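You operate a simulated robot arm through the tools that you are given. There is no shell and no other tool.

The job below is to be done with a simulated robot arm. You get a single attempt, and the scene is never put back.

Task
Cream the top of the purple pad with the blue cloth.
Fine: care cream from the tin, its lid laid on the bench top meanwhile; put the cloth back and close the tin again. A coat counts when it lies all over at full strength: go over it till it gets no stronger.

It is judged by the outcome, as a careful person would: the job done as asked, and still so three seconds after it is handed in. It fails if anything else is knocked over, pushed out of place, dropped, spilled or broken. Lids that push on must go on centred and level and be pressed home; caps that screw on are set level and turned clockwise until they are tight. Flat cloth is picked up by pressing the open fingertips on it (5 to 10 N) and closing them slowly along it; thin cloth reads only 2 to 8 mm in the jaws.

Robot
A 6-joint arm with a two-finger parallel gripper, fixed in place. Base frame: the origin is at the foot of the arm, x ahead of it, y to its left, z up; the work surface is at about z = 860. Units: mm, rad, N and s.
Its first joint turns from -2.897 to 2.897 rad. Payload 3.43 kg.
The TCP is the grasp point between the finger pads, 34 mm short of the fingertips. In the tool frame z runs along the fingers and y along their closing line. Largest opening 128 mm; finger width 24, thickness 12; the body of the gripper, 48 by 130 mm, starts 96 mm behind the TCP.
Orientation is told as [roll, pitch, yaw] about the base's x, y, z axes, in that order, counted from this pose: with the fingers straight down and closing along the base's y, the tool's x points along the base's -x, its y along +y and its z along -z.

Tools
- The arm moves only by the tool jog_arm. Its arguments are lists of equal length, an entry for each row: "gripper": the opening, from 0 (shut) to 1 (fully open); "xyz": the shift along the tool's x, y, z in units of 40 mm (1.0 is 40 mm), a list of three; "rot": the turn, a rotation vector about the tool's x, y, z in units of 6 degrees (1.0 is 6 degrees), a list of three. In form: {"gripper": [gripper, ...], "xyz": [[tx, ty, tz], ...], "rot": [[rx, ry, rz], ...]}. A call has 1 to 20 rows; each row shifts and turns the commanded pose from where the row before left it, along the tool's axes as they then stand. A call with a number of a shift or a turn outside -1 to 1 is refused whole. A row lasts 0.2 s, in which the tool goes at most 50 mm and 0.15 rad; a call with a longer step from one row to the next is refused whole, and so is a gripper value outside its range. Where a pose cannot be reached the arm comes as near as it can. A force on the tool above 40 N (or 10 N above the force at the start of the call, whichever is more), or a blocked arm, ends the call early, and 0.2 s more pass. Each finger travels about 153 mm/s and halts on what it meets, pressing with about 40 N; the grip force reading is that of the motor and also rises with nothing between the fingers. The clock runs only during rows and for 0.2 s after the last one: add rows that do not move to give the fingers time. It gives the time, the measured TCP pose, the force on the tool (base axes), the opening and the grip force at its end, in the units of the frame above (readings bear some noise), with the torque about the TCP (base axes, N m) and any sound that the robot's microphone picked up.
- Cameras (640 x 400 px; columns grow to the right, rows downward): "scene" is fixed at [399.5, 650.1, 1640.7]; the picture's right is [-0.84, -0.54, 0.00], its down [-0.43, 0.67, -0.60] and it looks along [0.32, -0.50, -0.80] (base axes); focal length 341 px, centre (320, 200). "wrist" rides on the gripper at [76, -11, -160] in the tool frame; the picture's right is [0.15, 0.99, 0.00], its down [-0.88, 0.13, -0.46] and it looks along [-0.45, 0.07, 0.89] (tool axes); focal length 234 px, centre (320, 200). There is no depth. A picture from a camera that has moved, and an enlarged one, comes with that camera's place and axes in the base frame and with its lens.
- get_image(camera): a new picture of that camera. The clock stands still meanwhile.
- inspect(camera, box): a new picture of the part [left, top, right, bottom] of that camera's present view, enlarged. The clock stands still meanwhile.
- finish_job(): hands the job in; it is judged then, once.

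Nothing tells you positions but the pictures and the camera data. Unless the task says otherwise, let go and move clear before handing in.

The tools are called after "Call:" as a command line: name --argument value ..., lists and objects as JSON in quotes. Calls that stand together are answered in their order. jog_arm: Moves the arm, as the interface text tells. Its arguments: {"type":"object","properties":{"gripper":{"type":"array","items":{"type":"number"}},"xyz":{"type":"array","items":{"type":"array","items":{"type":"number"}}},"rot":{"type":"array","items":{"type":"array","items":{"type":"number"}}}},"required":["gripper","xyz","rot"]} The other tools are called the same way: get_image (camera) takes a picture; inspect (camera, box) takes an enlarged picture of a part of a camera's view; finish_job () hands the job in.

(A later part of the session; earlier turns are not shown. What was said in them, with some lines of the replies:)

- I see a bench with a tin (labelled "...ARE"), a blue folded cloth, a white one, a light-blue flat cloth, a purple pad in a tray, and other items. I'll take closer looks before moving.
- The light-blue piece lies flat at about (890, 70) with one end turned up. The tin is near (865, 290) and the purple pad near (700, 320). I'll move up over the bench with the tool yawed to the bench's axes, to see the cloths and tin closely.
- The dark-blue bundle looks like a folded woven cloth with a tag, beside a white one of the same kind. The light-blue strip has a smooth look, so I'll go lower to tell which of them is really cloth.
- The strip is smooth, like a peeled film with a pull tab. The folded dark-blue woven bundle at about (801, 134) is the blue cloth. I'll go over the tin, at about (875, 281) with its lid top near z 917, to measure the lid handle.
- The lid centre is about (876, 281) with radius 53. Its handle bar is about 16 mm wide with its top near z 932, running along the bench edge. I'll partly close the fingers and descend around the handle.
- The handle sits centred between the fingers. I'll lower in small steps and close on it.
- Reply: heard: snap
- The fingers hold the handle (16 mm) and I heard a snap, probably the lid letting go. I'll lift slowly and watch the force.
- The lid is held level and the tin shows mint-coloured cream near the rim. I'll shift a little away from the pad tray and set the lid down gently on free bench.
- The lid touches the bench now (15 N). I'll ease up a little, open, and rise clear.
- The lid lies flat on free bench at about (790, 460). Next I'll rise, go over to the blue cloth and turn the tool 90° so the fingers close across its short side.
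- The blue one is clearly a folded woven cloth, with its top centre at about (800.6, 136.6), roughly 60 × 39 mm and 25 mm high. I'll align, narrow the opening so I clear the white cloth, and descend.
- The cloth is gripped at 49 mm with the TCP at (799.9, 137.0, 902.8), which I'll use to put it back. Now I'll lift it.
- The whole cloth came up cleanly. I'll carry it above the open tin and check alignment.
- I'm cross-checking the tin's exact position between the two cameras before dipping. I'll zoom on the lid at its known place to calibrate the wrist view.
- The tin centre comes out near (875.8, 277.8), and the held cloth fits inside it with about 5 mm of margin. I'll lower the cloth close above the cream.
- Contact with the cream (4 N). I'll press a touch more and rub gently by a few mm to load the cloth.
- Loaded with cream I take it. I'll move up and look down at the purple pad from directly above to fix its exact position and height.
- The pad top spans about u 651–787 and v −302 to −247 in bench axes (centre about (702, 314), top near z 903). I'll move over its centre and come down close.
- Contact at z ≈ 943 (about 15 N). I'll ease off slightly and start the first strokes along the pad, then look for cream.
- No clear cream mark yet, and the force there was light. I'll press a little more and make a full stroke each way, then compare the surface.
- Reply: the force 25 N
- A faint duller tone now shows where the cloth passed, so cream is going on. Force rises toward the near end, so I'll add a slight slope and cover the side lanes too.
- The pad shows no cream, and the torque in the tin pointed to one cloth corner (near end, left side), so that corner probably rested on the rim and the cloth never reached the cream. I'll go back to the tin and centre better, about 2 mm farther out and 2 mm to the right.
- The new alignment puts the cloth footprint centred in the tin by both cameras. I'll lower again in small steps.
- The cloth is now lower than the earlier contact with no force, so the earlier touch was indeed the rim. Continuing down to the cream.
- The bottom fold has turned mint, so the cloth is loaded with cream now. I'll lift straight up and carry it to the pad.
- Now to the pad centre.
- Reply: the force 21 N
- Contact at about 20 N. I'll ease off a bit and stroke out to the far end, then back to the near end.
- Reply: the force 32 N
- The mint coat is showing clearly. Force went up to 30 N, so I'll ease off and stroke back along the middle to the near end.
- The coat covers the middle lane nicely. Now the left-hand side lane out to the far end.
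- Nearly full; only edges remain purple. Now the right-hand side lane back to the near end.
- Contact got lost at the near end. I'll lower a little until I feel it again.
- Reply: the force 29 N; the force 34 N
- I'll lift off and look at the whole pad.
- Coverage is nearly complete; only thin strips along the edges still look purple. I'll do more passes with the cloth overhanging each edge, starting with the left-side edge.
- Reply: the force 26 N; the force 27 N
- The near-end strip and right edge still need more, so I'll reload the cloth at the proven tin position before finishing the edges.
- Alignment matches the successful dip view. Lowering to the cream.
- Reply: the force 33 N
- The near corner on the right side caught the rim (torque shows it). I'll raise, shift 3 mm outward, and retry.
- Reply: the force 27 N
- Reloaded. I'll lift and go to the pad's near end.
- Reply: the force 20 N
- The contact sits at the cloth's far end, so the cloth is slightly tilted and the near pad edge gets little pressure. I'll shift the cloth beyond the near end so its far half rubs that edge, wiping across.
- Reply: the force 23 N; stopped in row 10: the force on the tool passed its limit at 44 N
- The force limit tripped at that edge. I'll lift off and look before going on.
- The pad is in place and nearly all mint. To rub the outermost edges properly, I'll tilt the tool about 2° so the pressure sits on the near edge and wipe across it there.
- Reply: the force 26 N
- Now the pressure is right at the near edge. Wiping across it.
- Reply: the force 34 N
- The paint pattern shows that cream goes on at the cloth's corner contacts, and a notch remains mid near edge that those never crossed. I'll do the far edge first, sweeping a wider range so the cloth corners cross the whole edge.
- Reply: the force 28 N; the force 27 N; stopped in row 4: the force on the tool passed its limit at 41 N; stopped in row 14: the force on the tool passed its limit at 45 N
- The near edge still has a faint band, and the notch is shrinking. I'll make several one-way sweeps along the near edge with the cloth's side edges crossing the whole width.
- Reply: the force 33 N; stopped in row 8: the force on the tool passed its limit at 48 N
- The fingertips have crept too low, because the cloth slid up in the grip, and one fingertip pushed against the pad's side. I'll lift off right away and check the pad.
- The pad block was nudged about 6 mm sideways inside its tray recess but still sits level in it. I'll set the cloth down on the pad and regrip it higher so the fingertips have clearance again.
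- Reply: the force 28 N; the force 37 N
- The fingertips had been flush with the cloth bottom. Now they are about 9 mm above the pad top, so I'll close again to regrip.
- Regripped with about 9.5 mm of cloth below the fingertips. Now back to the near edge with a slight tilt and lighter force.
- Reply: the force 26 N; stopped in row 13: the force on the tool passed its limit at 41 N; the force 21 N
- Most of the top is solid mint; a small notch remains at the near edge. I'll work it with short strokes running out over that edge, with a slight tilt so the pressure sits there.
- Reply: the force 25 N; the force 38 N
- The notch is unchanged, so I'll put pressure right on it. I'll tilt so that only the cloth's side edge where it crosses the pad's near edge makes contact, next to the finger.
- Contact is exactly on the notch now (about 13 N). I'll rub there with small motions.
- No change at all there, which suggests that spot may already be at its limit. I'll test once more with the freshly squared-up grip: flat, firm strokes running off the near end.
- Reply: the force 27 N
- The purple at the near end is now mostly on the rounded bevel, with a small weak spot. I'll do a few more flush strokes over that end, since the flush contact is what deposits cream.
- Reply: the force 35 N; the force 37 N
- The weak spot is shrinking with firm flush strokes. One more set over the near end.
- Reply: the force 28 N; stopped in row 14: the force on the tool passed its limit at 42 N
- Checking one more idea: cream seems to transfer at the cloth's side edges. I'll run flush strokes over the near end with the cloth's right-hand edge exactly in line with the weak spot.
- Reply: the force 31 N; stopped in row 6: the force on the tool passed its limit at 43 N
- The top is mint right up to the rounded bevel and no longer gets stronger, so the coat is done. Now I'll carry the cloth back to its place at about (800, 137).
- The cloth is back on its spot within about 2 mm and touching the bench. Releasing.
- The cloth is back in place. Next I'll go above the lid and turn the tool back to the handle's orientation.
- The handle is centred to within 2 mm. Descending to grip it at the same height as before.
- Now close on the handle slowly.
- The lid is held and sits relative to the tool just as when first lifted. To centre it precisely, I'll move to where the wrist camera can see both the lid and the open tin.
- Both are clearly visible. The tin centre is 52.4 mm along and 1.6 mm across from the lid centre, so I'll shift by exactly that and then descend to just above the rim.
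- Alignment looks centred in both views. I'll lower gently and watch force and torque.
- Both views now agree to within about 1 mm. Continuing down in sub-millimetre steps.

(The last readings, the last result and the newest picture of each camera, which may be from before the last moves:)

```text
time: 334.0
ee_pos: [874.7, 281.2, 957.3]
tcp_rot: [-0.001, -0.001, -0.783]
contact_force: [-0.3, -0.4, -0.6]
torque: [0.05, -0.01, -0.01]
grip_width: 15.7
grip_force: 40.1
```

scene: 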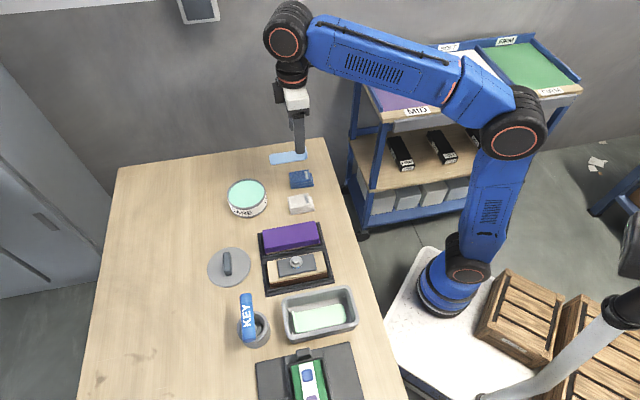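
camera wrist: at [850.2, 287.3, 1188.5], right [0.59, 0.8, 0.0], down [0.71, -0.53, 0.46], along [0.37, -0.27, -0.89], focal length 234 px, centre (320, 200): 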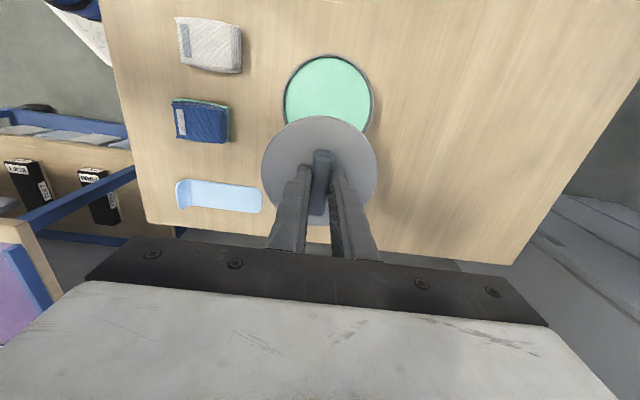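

Call:
jog_arm --gripper '[0.05, 0.05, 0.05, 0.05]' --xyz '[[0, 0, 0.02], [0, 0, 0.02], [0, 0, 0], [0, 0, 0]]' --rot '[[0, 0, 0], [0, 0, 0], [0, 0, 0], [0, 0, 0]]'

```text
time: 335.0
ee_pos: [875.7, 279.6, 956.4]
tcp_rot: [0.004, -0.001, -0.783]
contact_force: [7.8, 14.2, 31.8]
torque: [0.34, -0.23, 0.0]
grip_width: 16.0
grip_force: 40.2
heard: snap
```

A snap was heard, so the lid has caught. There's sideways load (about 15 N outward), so I'll relax the tool that way and check the seating.

Call:
jog_arm --gripper '[0.05, 0.05, 0.05, 0.05]' --xyz '[[0.01, 0.03, -0.01], [0, 0.01, -0.01], [0, 0, 0], [0, 0, 0]]' --rot '[[0, 0, 0], [0, 0, 0], [0, 0, 0], [0, 0, 0]]'

Call:
inspect --camera "scene" --box '[210, 165, 290, 225]'

Call:
inspect --camera "wrist" --box '[250, 90, 390, 230]'

```text
time: 336.0
ee_pos: [877.4, 278.8, 957.0]
tcp_rot: [0.0, -0.001, -0.786]
contact_force: [-6.1, -3.3, 6.9]
torque: [-0.18, 0.09, -0.08]
grip_width: 16.1
grip_force: 40.3
```

```text
6.67 times, centred on (250, 195) of scene
camera zoom: at [399.5, 650.1, 1640.7], right [-0.84, -0.54, 0.0], down [-0.43, 0.67, -0.6], along [0.32, -0.5, -0.8], focal length 2274 px, centre (787, 233)
```

zoom: 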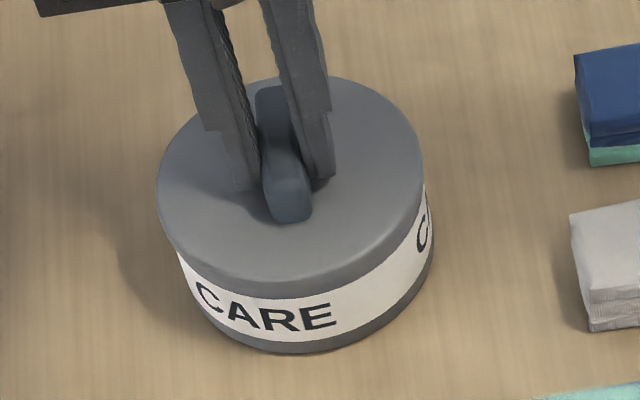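

```text
2.86 times, centred on (320, 160) of wrist
camera zoom: at [815.4, 325.5, 1117.1], right [0.6, 0.8, 0.0], down [0.71, -0.53, 0.46], along [0.37, -0.27, -0.89], focal length 669 px, centre (320, 314)
```

zoom: 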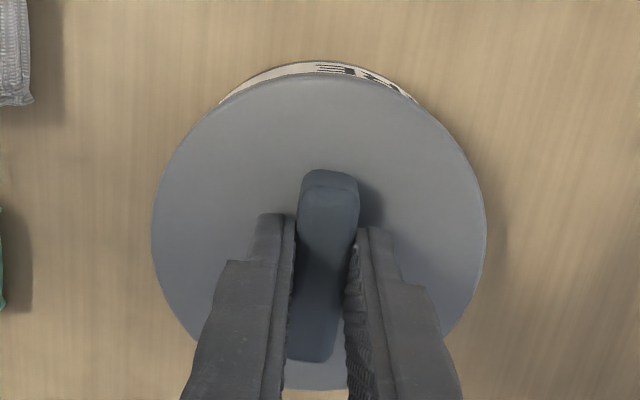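

The lid now moves together with the tin and looks just as at the start. I'll press it down firmly to be sure it is home.

Call:
jog_arm --gripper '[0.05, 0.05, 0.05, 0.05, 0.05]' --xyz '[[0, -0.012, 0.01], [0, 0, 0.015], [0, 0, 0.01], [0, 0, 0], [0, 0, 0]]' --rot '[[0, 0, 0], [0, 0, 0], [0, 0, 0], [0, 0, 0], [0, 0, 0]]'

```text
time: 337.2
ee_pos: [876.2, 279.7, 957.6]
tcp_rot: [0.0, -0.002, -0.784]
contact_force: [16.7, 3.8, 22.4]
torque: [-0.1, -0.58, 0.12]
grip_width: 16.2
grip_force: 40.2
```

Call:
jog_arm --gripper '[0.05, 0.05, 0.05]' --xyz '[[-0.006, 0.008, 0], [0, 0, 0], [0, 0, 0]]' --rot '[[0, 0, 0], [0, 0, 0], [0, 0, 0]]'

```text
time: 338.0
ee_pos: [875.1, 280.2, 957.1]
tcp_rot: [0.001, -0.002, -0.784]
contact_force: [18.1, 3.8, 29.4]
torque: [0.09, -0.51, 0.03]
grip_width: 16.1
grip_force: 40.0
```

I'll let go of the handle, then press down from above with closed fingers so no sideways load is introduced.

Call:
jog_arm --gripper '[0.05, 0.05, 0.14, 0.18, 0.25, 0.35, 0.35]' --xyz '[[0, 0, -0.015], [0, 0.01, -0.01], [0, 0, 0], [0, 0, 0], [0, 0, 0], [0, 0, 0], [0, 0, 0]]' --rot '[[0, 0, 0], [0, 0, 0], [0, 0, 0], [0, 0, 0], [0, 0, 0], [0, 0, 0], [0, 0, 0]]'

Call:
jog_arm --gripper '[0.35, 0.35, 0.35, 0.35]' --xyz '[[0, 0, -0.4], [0, 0, -0.9], [0, 0, -0.3], [0, 0, 0]]' --rot '[[0, 0, 0], [0, 0, 0], [0, 0, 0], [0, 0, 0]]'

Call:
inspect --camera "scene" --box '[210, 165, 290, 225]'

Call:
inspect --camera "wrist" --box '[250, 80, 390, 220]'

```text
time: 339.6
ee_pos: [876.4, 280.0, 957.5]
tcp_rot: [0.0, -0.003, -0.783]
contact_force: [0.9, 0.6, -0.1]
torque: [-0.01, -0.04, 0.0]
grip_width: 44.7
grip_force: 0.1
```

```text
time: 340.6
ee_pos: [876.3, 279.6, 1021.7]
tcp_rot: [0.0, -0.002, -0.784]
contact_force: [0.4, 0.6, -0.2]
torque: [0.02, -0.01, -0.04]
grip_width: 44.8
grip_force: 0.1
```

```text
6.67 times, centred on (250, 195) of scene
camera zoom: at [399.5, 650.1, 1640.7], right [-0.84, -0.54, 0.0], down [-0.43, 0.67, -0.6], along [0.32, -0.5, -0.8], focal length 2274 px, centre (787, 233)
```

zoom: 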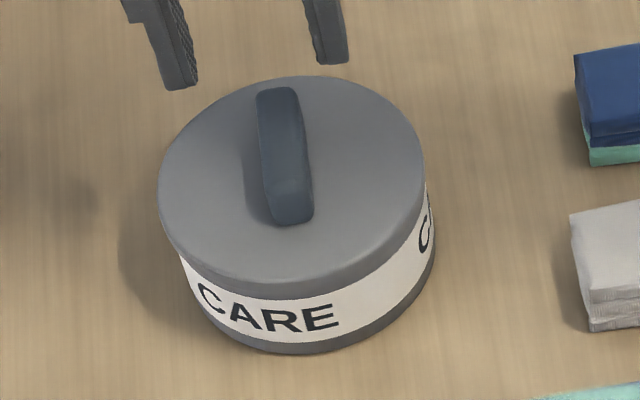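

```text
2.86 times, centred on (320, 150) of wrist
camera zoom: at [815.2, 324.8, 1181.8], right [0.59, 0.8, 0.0], down [0.71, -0.53, 0.46], along [0.37, -0.27, -0.89], focal length 669 px, centre (320, 343)
```

zoom: 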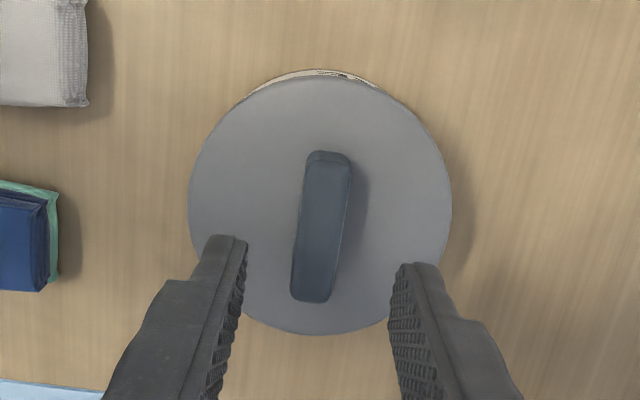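

The lid is on, level and centred just like at the start. Now I'll close the fingers and press on the handle top to make sure it's fully home.

Call:
jog_arm --gripper '[0.1, 0, 0, 0, 0, 0]' --xyz '[[-0.088, 0, 0], [0, 0, 0], [0, 0, 0.6], [0, 0, 0.4], [0, 0, 0.1], [0, 0, 0]]' --rot '[[0, 0, 0], [0, 0, 0], [0, 0, 0], [0, 0, 0], [0, 0, 0], [0, 0, 0]]'

Call:
inspect --camera "scene" --box '[210, 155, 290, 225]'

```text
time: 342.0
ee_pos: [880.0, 277.8, 977.3]
tcp_rot: [0.0, -0.003, -0.784]
contact_force: [-0.4, 0.3, 0.6]
torque: [0.02, 0.0, -0.02]
grip_width: 0.0
grip_force: 33.1
```

```text
5.71 times, centred on (250, 190) of scene
camera zoom: at [399.5, 650.1, 1640.7], right [-0.84, -0.54, 0.0], down [-0.43, 0.67, -0.6], along [0.32, -0.5, -0.8], focal length 1949 px, centre (720, 257)
```

zoom: 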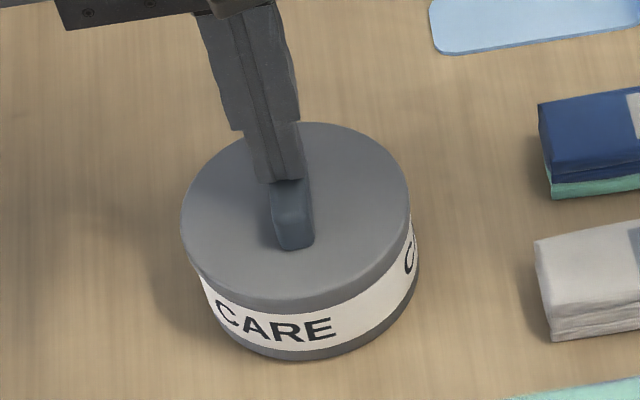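

Call:
jog_arm --gripper '[0, 0, 0, 0, 0, 0]' --xyz '[[0, 0, 0.05], [0, 0, 0.05], [0, 0, 0.04], [0, 0, 0.03], [0, 0, 0], [0, 0, 0]]' --rot '[[0, 0, 0], [0, 0, 0], [0, 0, 0], [0, 0, 0], [0, 0, 0], [0, 0, 0]]'

```text
time: 342.8
ee_pos: [879.0, 278.4, 976.6]
tcp_rot: [0.011, -0.004, -0.785]
contact_force: [-0.7, -1.5, 10.0]
torque: [-0.03, 0.05, 0.03]
grip_width: 0.1
grip_force: 33.0
stopped in row 4: the force on the tool passed its limit at 45 N (the readings are from after the stop); the commanded pose is now the measured one
```

The lid held 45 N without giving way, so it is home. Moving up and looking everything over.

Call:
jog_arm --gripper '[0, 0, 0, 0, 0]' --xyz '[[0, 0, -0.3], [0, 0, -0.8], [0, 0, -0.9], [0, 0, 0], [0, 0, 0]]' --rot '[[0, 0, 0], [0, 0, 0], [0, 0, 0], [0.1, -0.03, 0], [0, 0, 0]]'

Call:
get_image --camera "scene"

Call:
inspect --camera "scene" --box '[210, 165, 290, 225]'

Call:
inspect --camera "scene" --box '[245, 205, 345, 300]'

Call:
get_image --camera "wrist"

```text
time: 344.0
ee_pos: [879.7, 278.7, 1052.9]
tcp_rot: [-0.003, -0.008, -0.787]
contact_force: [-0.8, 0.0, 0.5]
torque: [0.0, 0.0, -0.01]
grip_width: 0.0
grip_force: 33.0
```

```text
taken
```

scene: 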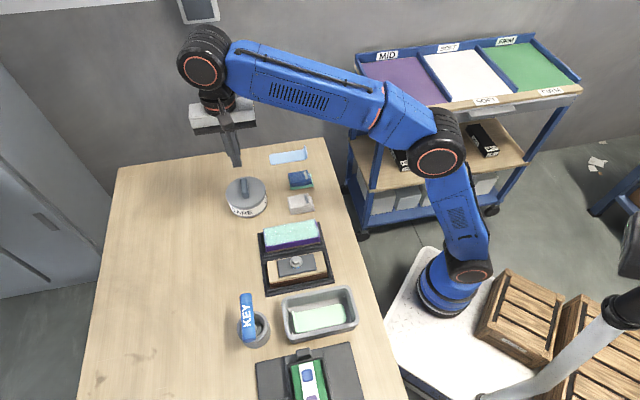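

```text
6.67 times, centred on (250, 195) of scene
camera zoom: at [399.5, 650.1, 1640.7], right [-0.84, -0.54, 0.0], down [-0.43, 0.67, -0.6], along [0.32, -0.5, -0.8], focal length 2274 px, centre (787, 233)
```

zoom: 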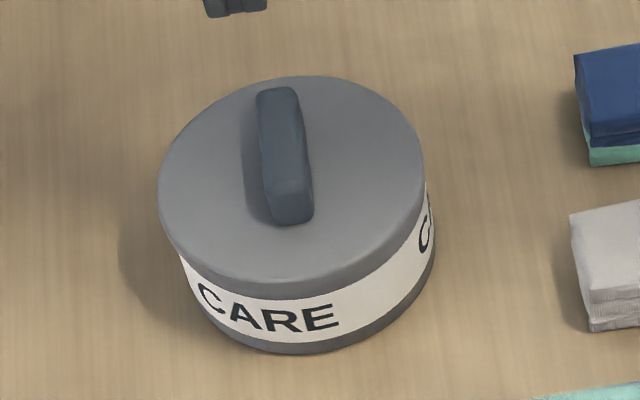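

```text
4.21 times, centred on (295, 252) of scene
camera zoom: at [399.5, 650.1, 1640.7], right [-0.84, -0.54, 0.0], down [-0.43, 0.67, -0.6], along [0.32, -0.5, -0.8], focal length 1436 px, centre (425, -21)
```

zoom: 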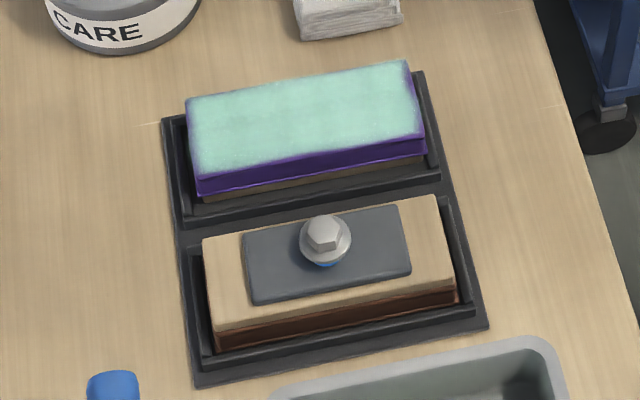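

```text
taken
camera wrist: at [817.9, 324.9, 1213.4], right [0.6, 0.8, 0.0], down [0.71, -0.53, 0.46], along [0.37, -0.28, -0.89], focal length 234 px, centre (320, 200)
```

wrist: 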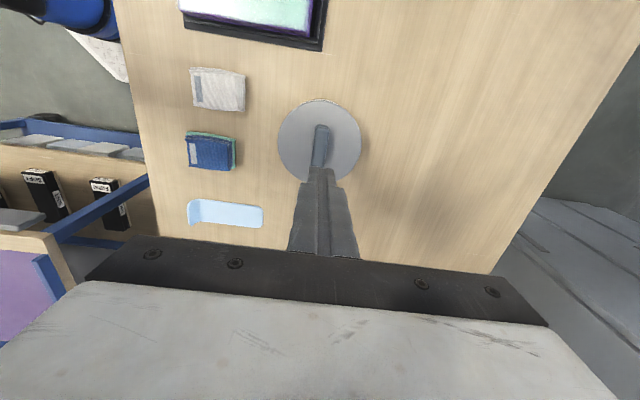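

Tin closed, cloth back, lid level. I'll take a close straight-down look at the whole pad to judge the coat.

Call:
jog_arm --gripper '[0, 0, 0, 0, 0, 0]' --xyz '[[0.44, -0.625, 0], [0.44, -0.625, 0], [0.44, -0.625, 0.3], [0.44, -0.625, 0.5], [0, 0, 0.5], [0, 0, 0]]' --rot '[[0, 0, 0], [0, 0, 0], [0, 0, 0], [0, 0, 0], [0, 0, 0], [0, 0, 0]]'

Call:
get_image --camera "wrist"

Call:
inspect --camera "wrist" --box '[230, 20, 410, 140]'

```text
time: 345.4
ee_pos: [757.4, 259.6, 1000.2]
tcp_rot: [-0.001, -0.007, -0.787]
contact_force: [-0.1, -0.1, 0.0]
torque: [0.07, 0.0, -0.03]
grip_width: 0.0
grip_force: 32.7
```

```text
taken
camera wrist: at [695.9, 305.8, 1160.1], right [0.6, 0.8, 0.0], down [0.71, -0.53, 0.46], along [0.37, -0.28, -0.89], focal length 234 px, centre (320, 200)
```

wrist: 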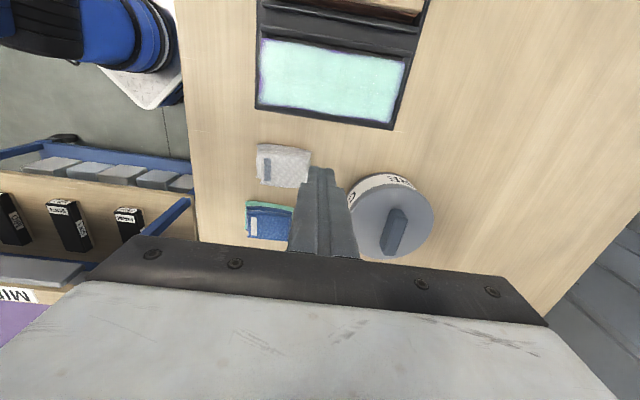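

```text
3.33 times, centred on (320, 80) of wrist
camera zoom: at [695.9, 305.8, 1160.1], right [0.6, 0.8, 0.0], down [0.71, -0.53, 0.46], along [0.37, -0.28, -0.89], focal length 781 px, centre (320, 600)
```

zoom: 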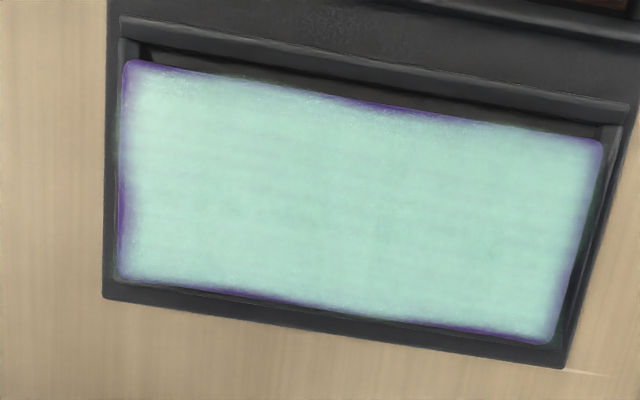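

The coat is uniform mint all over with only the thin rounded bevel edges showing purple. The pad block sits about 7 mm off centre in its tray slot, so I'll gently nudge it back from the side with the closed fingertips, touching only the foam's side.

Call:
jog_arm --gripper '[0, 0, 0, 0]' --xyz '[[0.5, 0, 0], [0, 0, 0.7], [0, 0, 0.5], [0, 0, 0]]' --rot '[[-0.01, 0.06, 0], [0, 0, 0], [0, 0, 0], [0, 0, 0]]'

Call:
inspect --camera "scene" --box '[255, 195, 335, 265]'

Call:
inspect --camera "wrist" --box '[230, 20, 430, 200]'

```text
time: 346.4
ee_pos: [743.1, 271.3, 953.7]
tcp_rot: [-0.003, 0.003, -0.783]
contact_force: [0.2, 0.6, 0.4]
torque: [-0.01, 0.01, 0.04]
grip_width: 0.0
grip_force: 32.8
```

```text
5.71 times, centred on (295, 230) of scene
camera zoom: at [399.5, 650.1, 1640.7], right [-0.84, -0.54, 0.0], down [-0.43, 0.67, -0.6], along [0.32, -0.5, -0.8], focal length 1949 px, centre (463, 29)
```

zoom: 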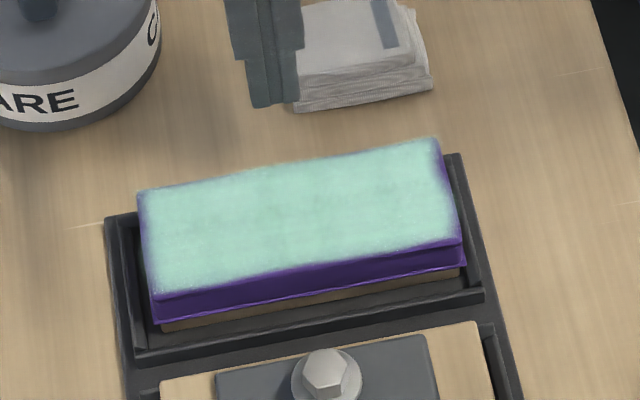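

```text
2.22 times, centred on (330, 110) of wrist
camera zoom: at [682.9, 317.4, 1113.6], right [0.6, 0.8, 0.0], down [0.72, -0.53, 0.46], along [0.37, -0.27, -0.89], focal length 520 px, centre (298, 400)
```

zoom: 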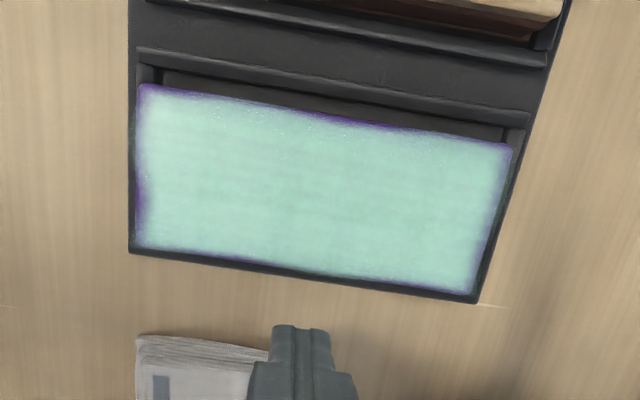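

Call:
jog_arm --gripper '[0, 0, 0, 0]' --xyz '[[0, 0, 0.35], [0, 0, 0.3], [0, 0, 0.12], [0, 0, 0]]' --rot '[[0, 0, 0], [0, 0, 0], [0, 0, 0], [0, 0, 0]]'

Call:
inspect --camera "wrist" --box '[230, 20, 430, 200]'

Call:
inspect --camera "scene" --box '[255, 195, 335, 265]'

```text
time: 347.4
ee_pos: [744.4, 272.3, 923.3]
tcp_rot: [-0.001, 0.0, -0.786]
contact_force: [-0.8, 0.2, -0.7]
torque: [0.01, -0.02, 0.0]
grip_width: 0.0
grip_force: 33.2
```

```text
2.22 times, centred on (330, 110) of wrist
camera zoom: at [683.6, 317.7, 1083.7], right [0.6, 0.8, 0.0], down [0.72, -0.53, 0.46], along [0.37, -0.27, -0.89], focal length 520 px, centre (298, 400)
```

zoom: 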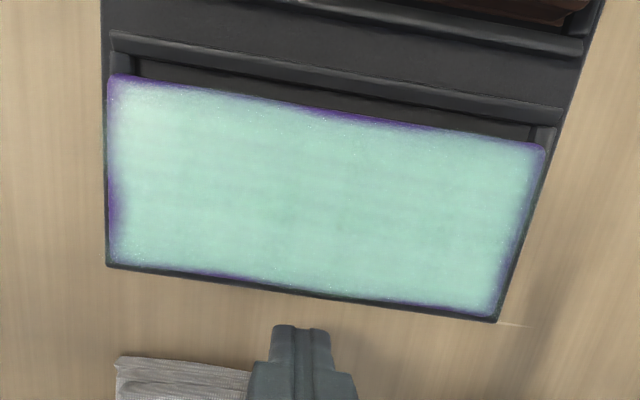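

```text
5.71 times, centred on (295, 230) of scene
camera zoom: at [399.5, 650.1, 1640.7], right [-0.84, -0.54, 0.0], down [-0.43, 0.67, -0.6], along [0.32, -0.5, -0.8], focal length 1949 px, centre (463, 29)
```

zoom: 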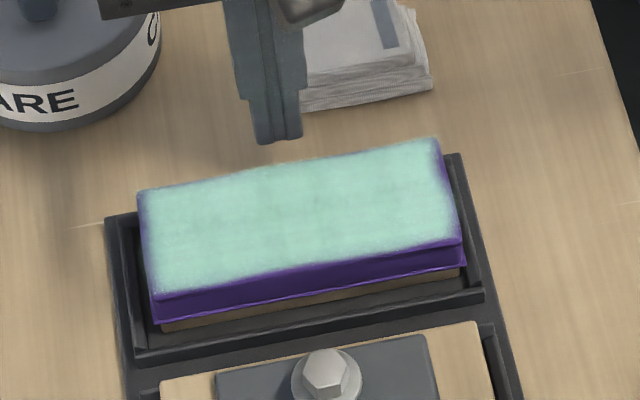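

Call:
jog_arm --gripper '[0, 0, 0, 0, 0]' --xyz '[[0.1, 0, 0], [0.1, 0, 0], [0.05, 0, 0], [0, 0, 0], [0, 0, 0]]' --rot '[[0, 0, 0], [0, 0, 0], [0, 0, 0], [0, 0, 0], [0, 0, 0]]'

Call:
inspect --camera "wrist" --box '[230, 20, 430, 200]'

```text
time: 348.6
ee_pos: [737.1, 277.4, 924.1]
tcp_rot: [-0.002, 0.0, -0.786]
contact_force: [0.1, -0.3, 0.5]
torque: [0.01, 0.01, 0.02]
grip_width: 0.0
grip_force: 32.9
```

```text
2.22 times, centred on (330, 110) of wrist
camera zoom: at [677.2, 324.1, 1084.5], right [0.6, 0.8, 0.0], down [0.72, -0.53, 0.46], along [0.37, -0.27, -0.89], focal length 520 px, centre (298, 400)
```

zoom: 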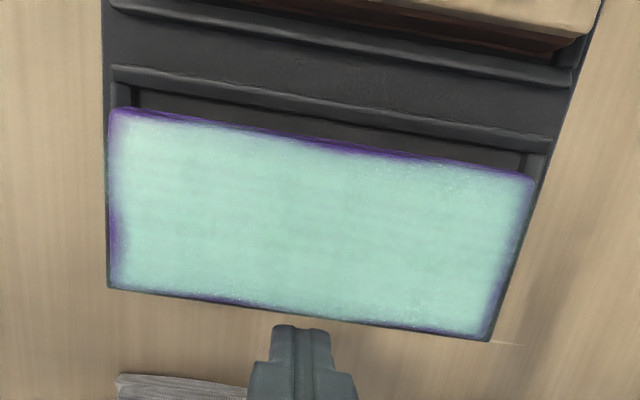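

Call:
jog_arm --gripper '[0, 0, 0, 0, 0, 0, 0]' --xyz '[[0.03, 0, 0], [0.03, 0, 0], [0.03, 0, 0], [0.03, 0, 0], [0.03, 0, 0], [0, 0, 0], [0, 0, 0]]' --rot '[[0, 0, 0], [0, 0, 0], [0, 0, 0], [0, 0, 0], [0, 0, 0], [0, 0, 0], [0, 0, 0]]'

Call:
inspect --camera "scene" --box '[255, 195, 335, 265]'

```text
time: 350.2
ee_pos: [732.7, 282.6, 923.9]
tcp_rot: [0.0, -0.001, -0.785]
contact_force: [1.2, -0.9, 0.5]
torque: [-0.03, -0.02, 0.04]
grip_width: 0.0
grip_force: 33.0
```

```text
5.71 times, centred on (295, 230) of scene
camera zoom: at [399.5, 650.1, 1640.7], right [-0.84, -0.54, 0.0], down [-0.43, 0.67, -0.6], along [0.32, -0.5, -0.8], focal length 1949 px, centre (463, 29)
```

zoom: 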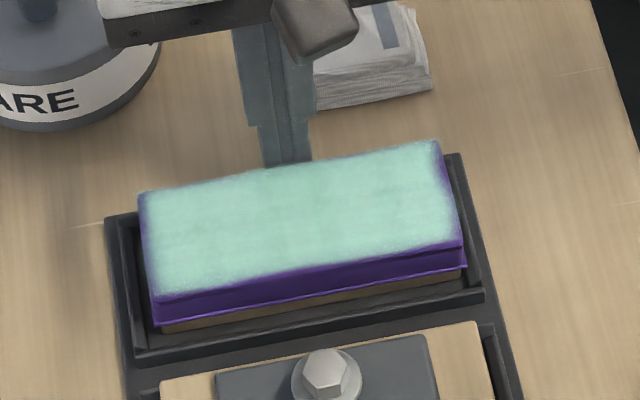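

Light contact and the pad is sliding smoothly. I'll push about 4.5 mm more.

Call:
jog_arm --gripper '[0, 0, 0, 0, 0, 0]' --xyz '[[0.03, 0, 0], [0.03, 0, 0], [0.03, 0, 0], [0.025, 0, 0], [0, 0, 0], [0, 0, 0]]' --rot '[[0, 0, 0], [0, 0, 0], [0, 0, 0], [0, 0, 0], [0, 0, 0], [0, 0, 0]]'

Call:
inspect --camera "scene" --box '[255, 195, 335, 265]'

Call:
inspect --camera "wrist" --box '[230, 20, 430, 200]'

```text
time: 351.6
ee_pos: [729.3, 285.8, 923.3]
tcp_rot: [-0.002, -0.001, -0.786]
contact_force: [0.8, -1.4, -0.1]
torque: [0.01, -0.04, 0.0]
grip_width: 0.0
grip_force: 32.7
```

```text
5.71 times, centred on (295, 230) of scene
camera zoom: at [399.5, 650.1, 1640.7], right [-0.84, -0.54, 0.0], down [-0.43, 0.67, -0.6], along [0.32, -0.5, -0.8], focal length 1949 px, centre (463, 29)
```

zoom: 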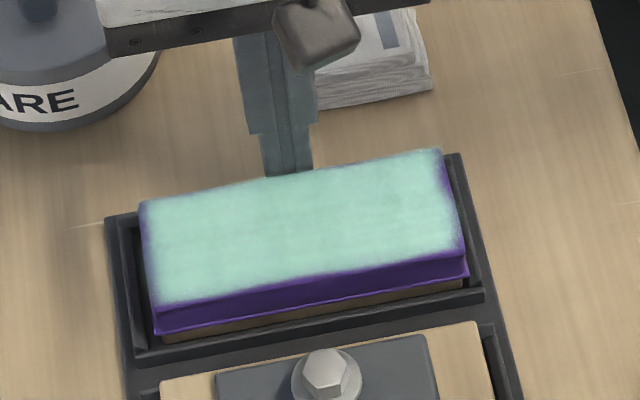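

```text
2.22 times, centred on (330, 110) of wrist
camera zoom: at [668.5, 330.9, 1084.7], right [0.6, 0.8, 0.0], down [0.72, -0.53, 0.46], along [0.37, -0.27, -0.89], focal length 520 px, centre (298, 400)
```

zoom: 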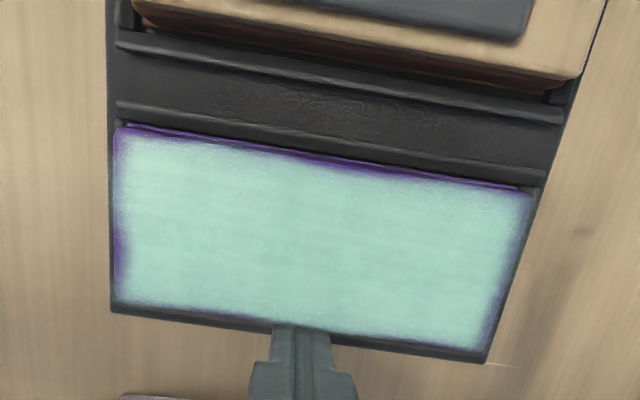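

The pad is back where it was across the slot. Backing off and lifting clear.

Call:
jog_arm --gripper '[0, 0, 0, 0, 0, 0, 0]' --xyz '[[-0.15, 0, 0], [-0.15, 0, 0], [0, 0, -0.6], [0, 0, -0.9], [0, 0, -0.9], [0, 0, -0.6], [0, 0, 0]]' --rot '[[0, 0, 0], [0, 0, 0], [0, 0, 0], [0, 0, 0], [0, 0, 0], [0, 0, 0], [0, 0, 0]]'

Call:
get_image --camera "scene"

Call:
inspect --camera "wrist" --box '[230, 0, 430, 160]'

Call:
inspect --camera "scene" --box '[255, 205, 335, 265]'

Call:
inspect --camera "scene" --box '[210, 135, 350, 222]'

```text
time: 353.2
ee_pos: [738.0, 276.5, 1043.3]
tcp_rot: [-0.003, -0.001, -0.786]
contact_force: [0.5, -0.1, 0.5]
torque: [0.01, -0.01, 0.0]
grip_width: 0.1
grip_force: 32.7
```

```text
taken
```

scene: 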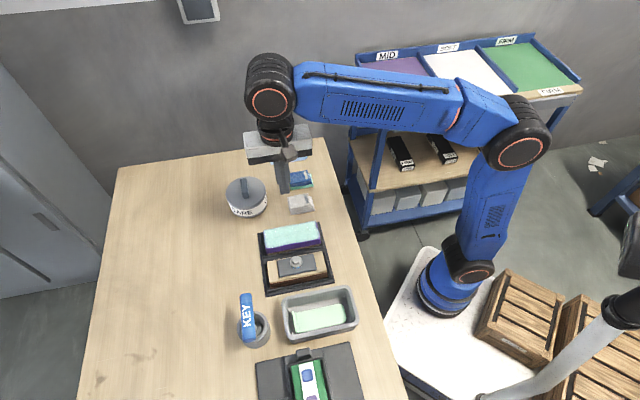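

```text
2.50 times, centred on (330, 80) of wrist
camera zoom: at [677.0, 322.6, 1203.6], right [0.6, 0.8, 0.0], down [0.72, -0.53, 0.46], along [0.37, -0.27, -0.89], focal length 585 px, centre (295, 500)
```

zoom: 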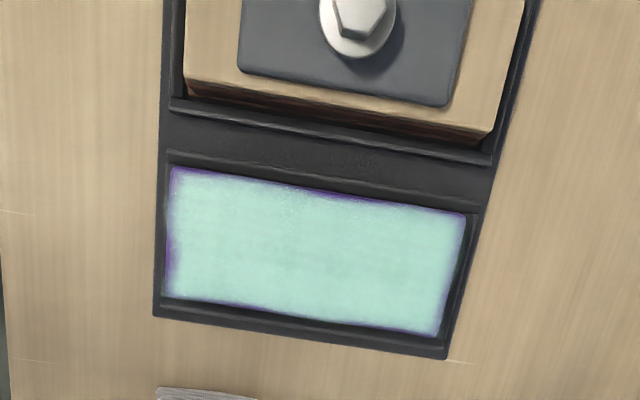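

```text
6.67 times, centred on (295, 235) of scene
camera zoom: at [399.5, 650.1, 1640.7], right [-0.84, -0.54, 0.0], down [-0.43, 0.67, -0.6], along [0.32, -0.5, -0.8], focal length 2274 px, centre (487, -33)
```

zoom: 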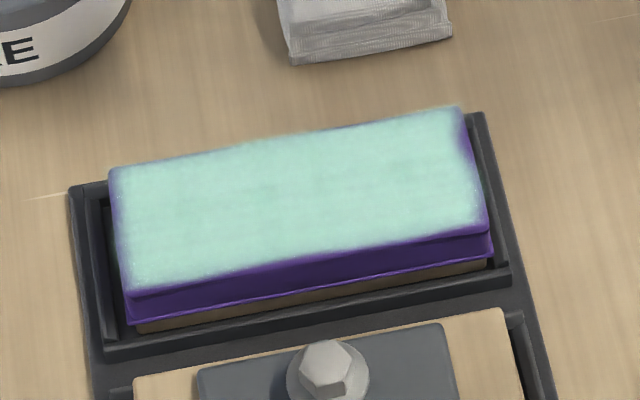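

```text
4.57 times, centred on (280, 178) of scene
camera zoom: at [399.5, 650.1, 1640.7], right [-0.84, -0.54, 0.0], down [-0.43, 0.67, -0.6], along [0.32, -0.5, -0.8], focal length 1559 px, centre (503, 298)
```

zoom: 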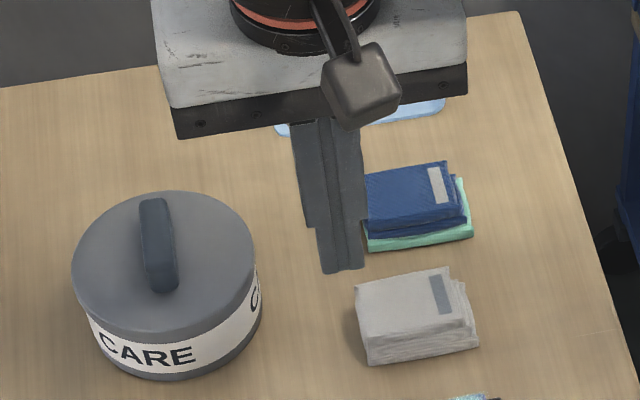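

Everything is in order: pad coated and centred in its slot, cloth back, tin closed and level, nothing else moved. I'll rise clear and then hand in.

Call:
jog_arm --gripper '[0.1, 0.2, 0.3, 0.3, 0.3, 0.3]' --xyz '[[0, 0, -0.8], [0, 0, -0.8], [0.6, -0.6, 0], [0.6, -0.6, 0], [0.6, -0.6, 0], [0, 0, 0]]' --rot '[[0, 0, 0], [0, 0, 0], [0, 0, 0], [0, 0, 0], [0, 0, 0], [0, 0, 0]]'

Call:
get_image --camera "scene"

Call:
inspect --camera "scene" --box '[210, 135, 350, 222]'

```text
time: 354.6
ee_pos: [638.3, 277.6, 1108.1]
tcp_rot: [-0.003, -0.001, -0.787]
contact_force: [0.2, 0.1, 0.4]
torque: [0.0, 0.01, 0.03]
grip_width: 38.5
grip_force: 0.1
```

```text
taken
```

scene: 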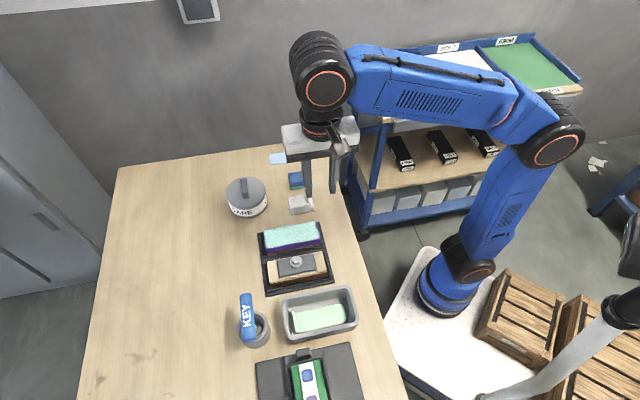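

```text
4.57 times, centred on (280, 178) of scene
camera zoom: at [399.5, 650.1, 1640.7], right [-0.84, -0.54, 0.0], down [-0.43, 0.67, -0.6], along [0.32, -0.5, -0.8], focal length 1559 px, centre (503, 298)
```

zoom: 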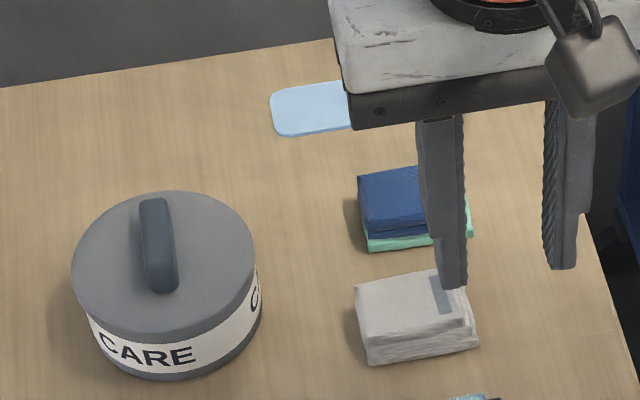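

The pad is coated, the cloth is back on its spot, the tin is closed, and the arm is clear of everything. I'm handing the job in.

Call:
finish_job

```text
The job is handed in.
```

I creamed the top of the purple pad with the blue cloth and handed the job in. The cloth is back on its spot and the tin is closed. The one open point is the pad's outer edge.

- **Coat:** The top is evenly mint. Extra passes stopped making it stronger, except for a purple fringe about 5 mm wide around the edge. I took most of that fringe to be the rounded bevel. A small spot in the middle of the near edge (the side toward the robot) stayed slightly weaker and did not improve with repeated strokes.
- **Tin:** The lid lay on the bench meanwhile. It snapped back on level and centred, and held a 45 N press. The cloth caught the tin's rim twice while dipping, and the tin ended up within a millimetre or two of where it started.
- **Cloth:** It went back within about 2 mm of its original place, with cream still on its underside.
- **Pad:** One fingertip pushed the block about 6 mm sideways in its tray slot during wiping. I nudged it back, and it now sits about 2–3 mm toward the near end of where it started.
- **Stray cream:** There was a faint mint tint on the tray's near wall, next to the pad.

Nothing else on the bench was touched or moved.
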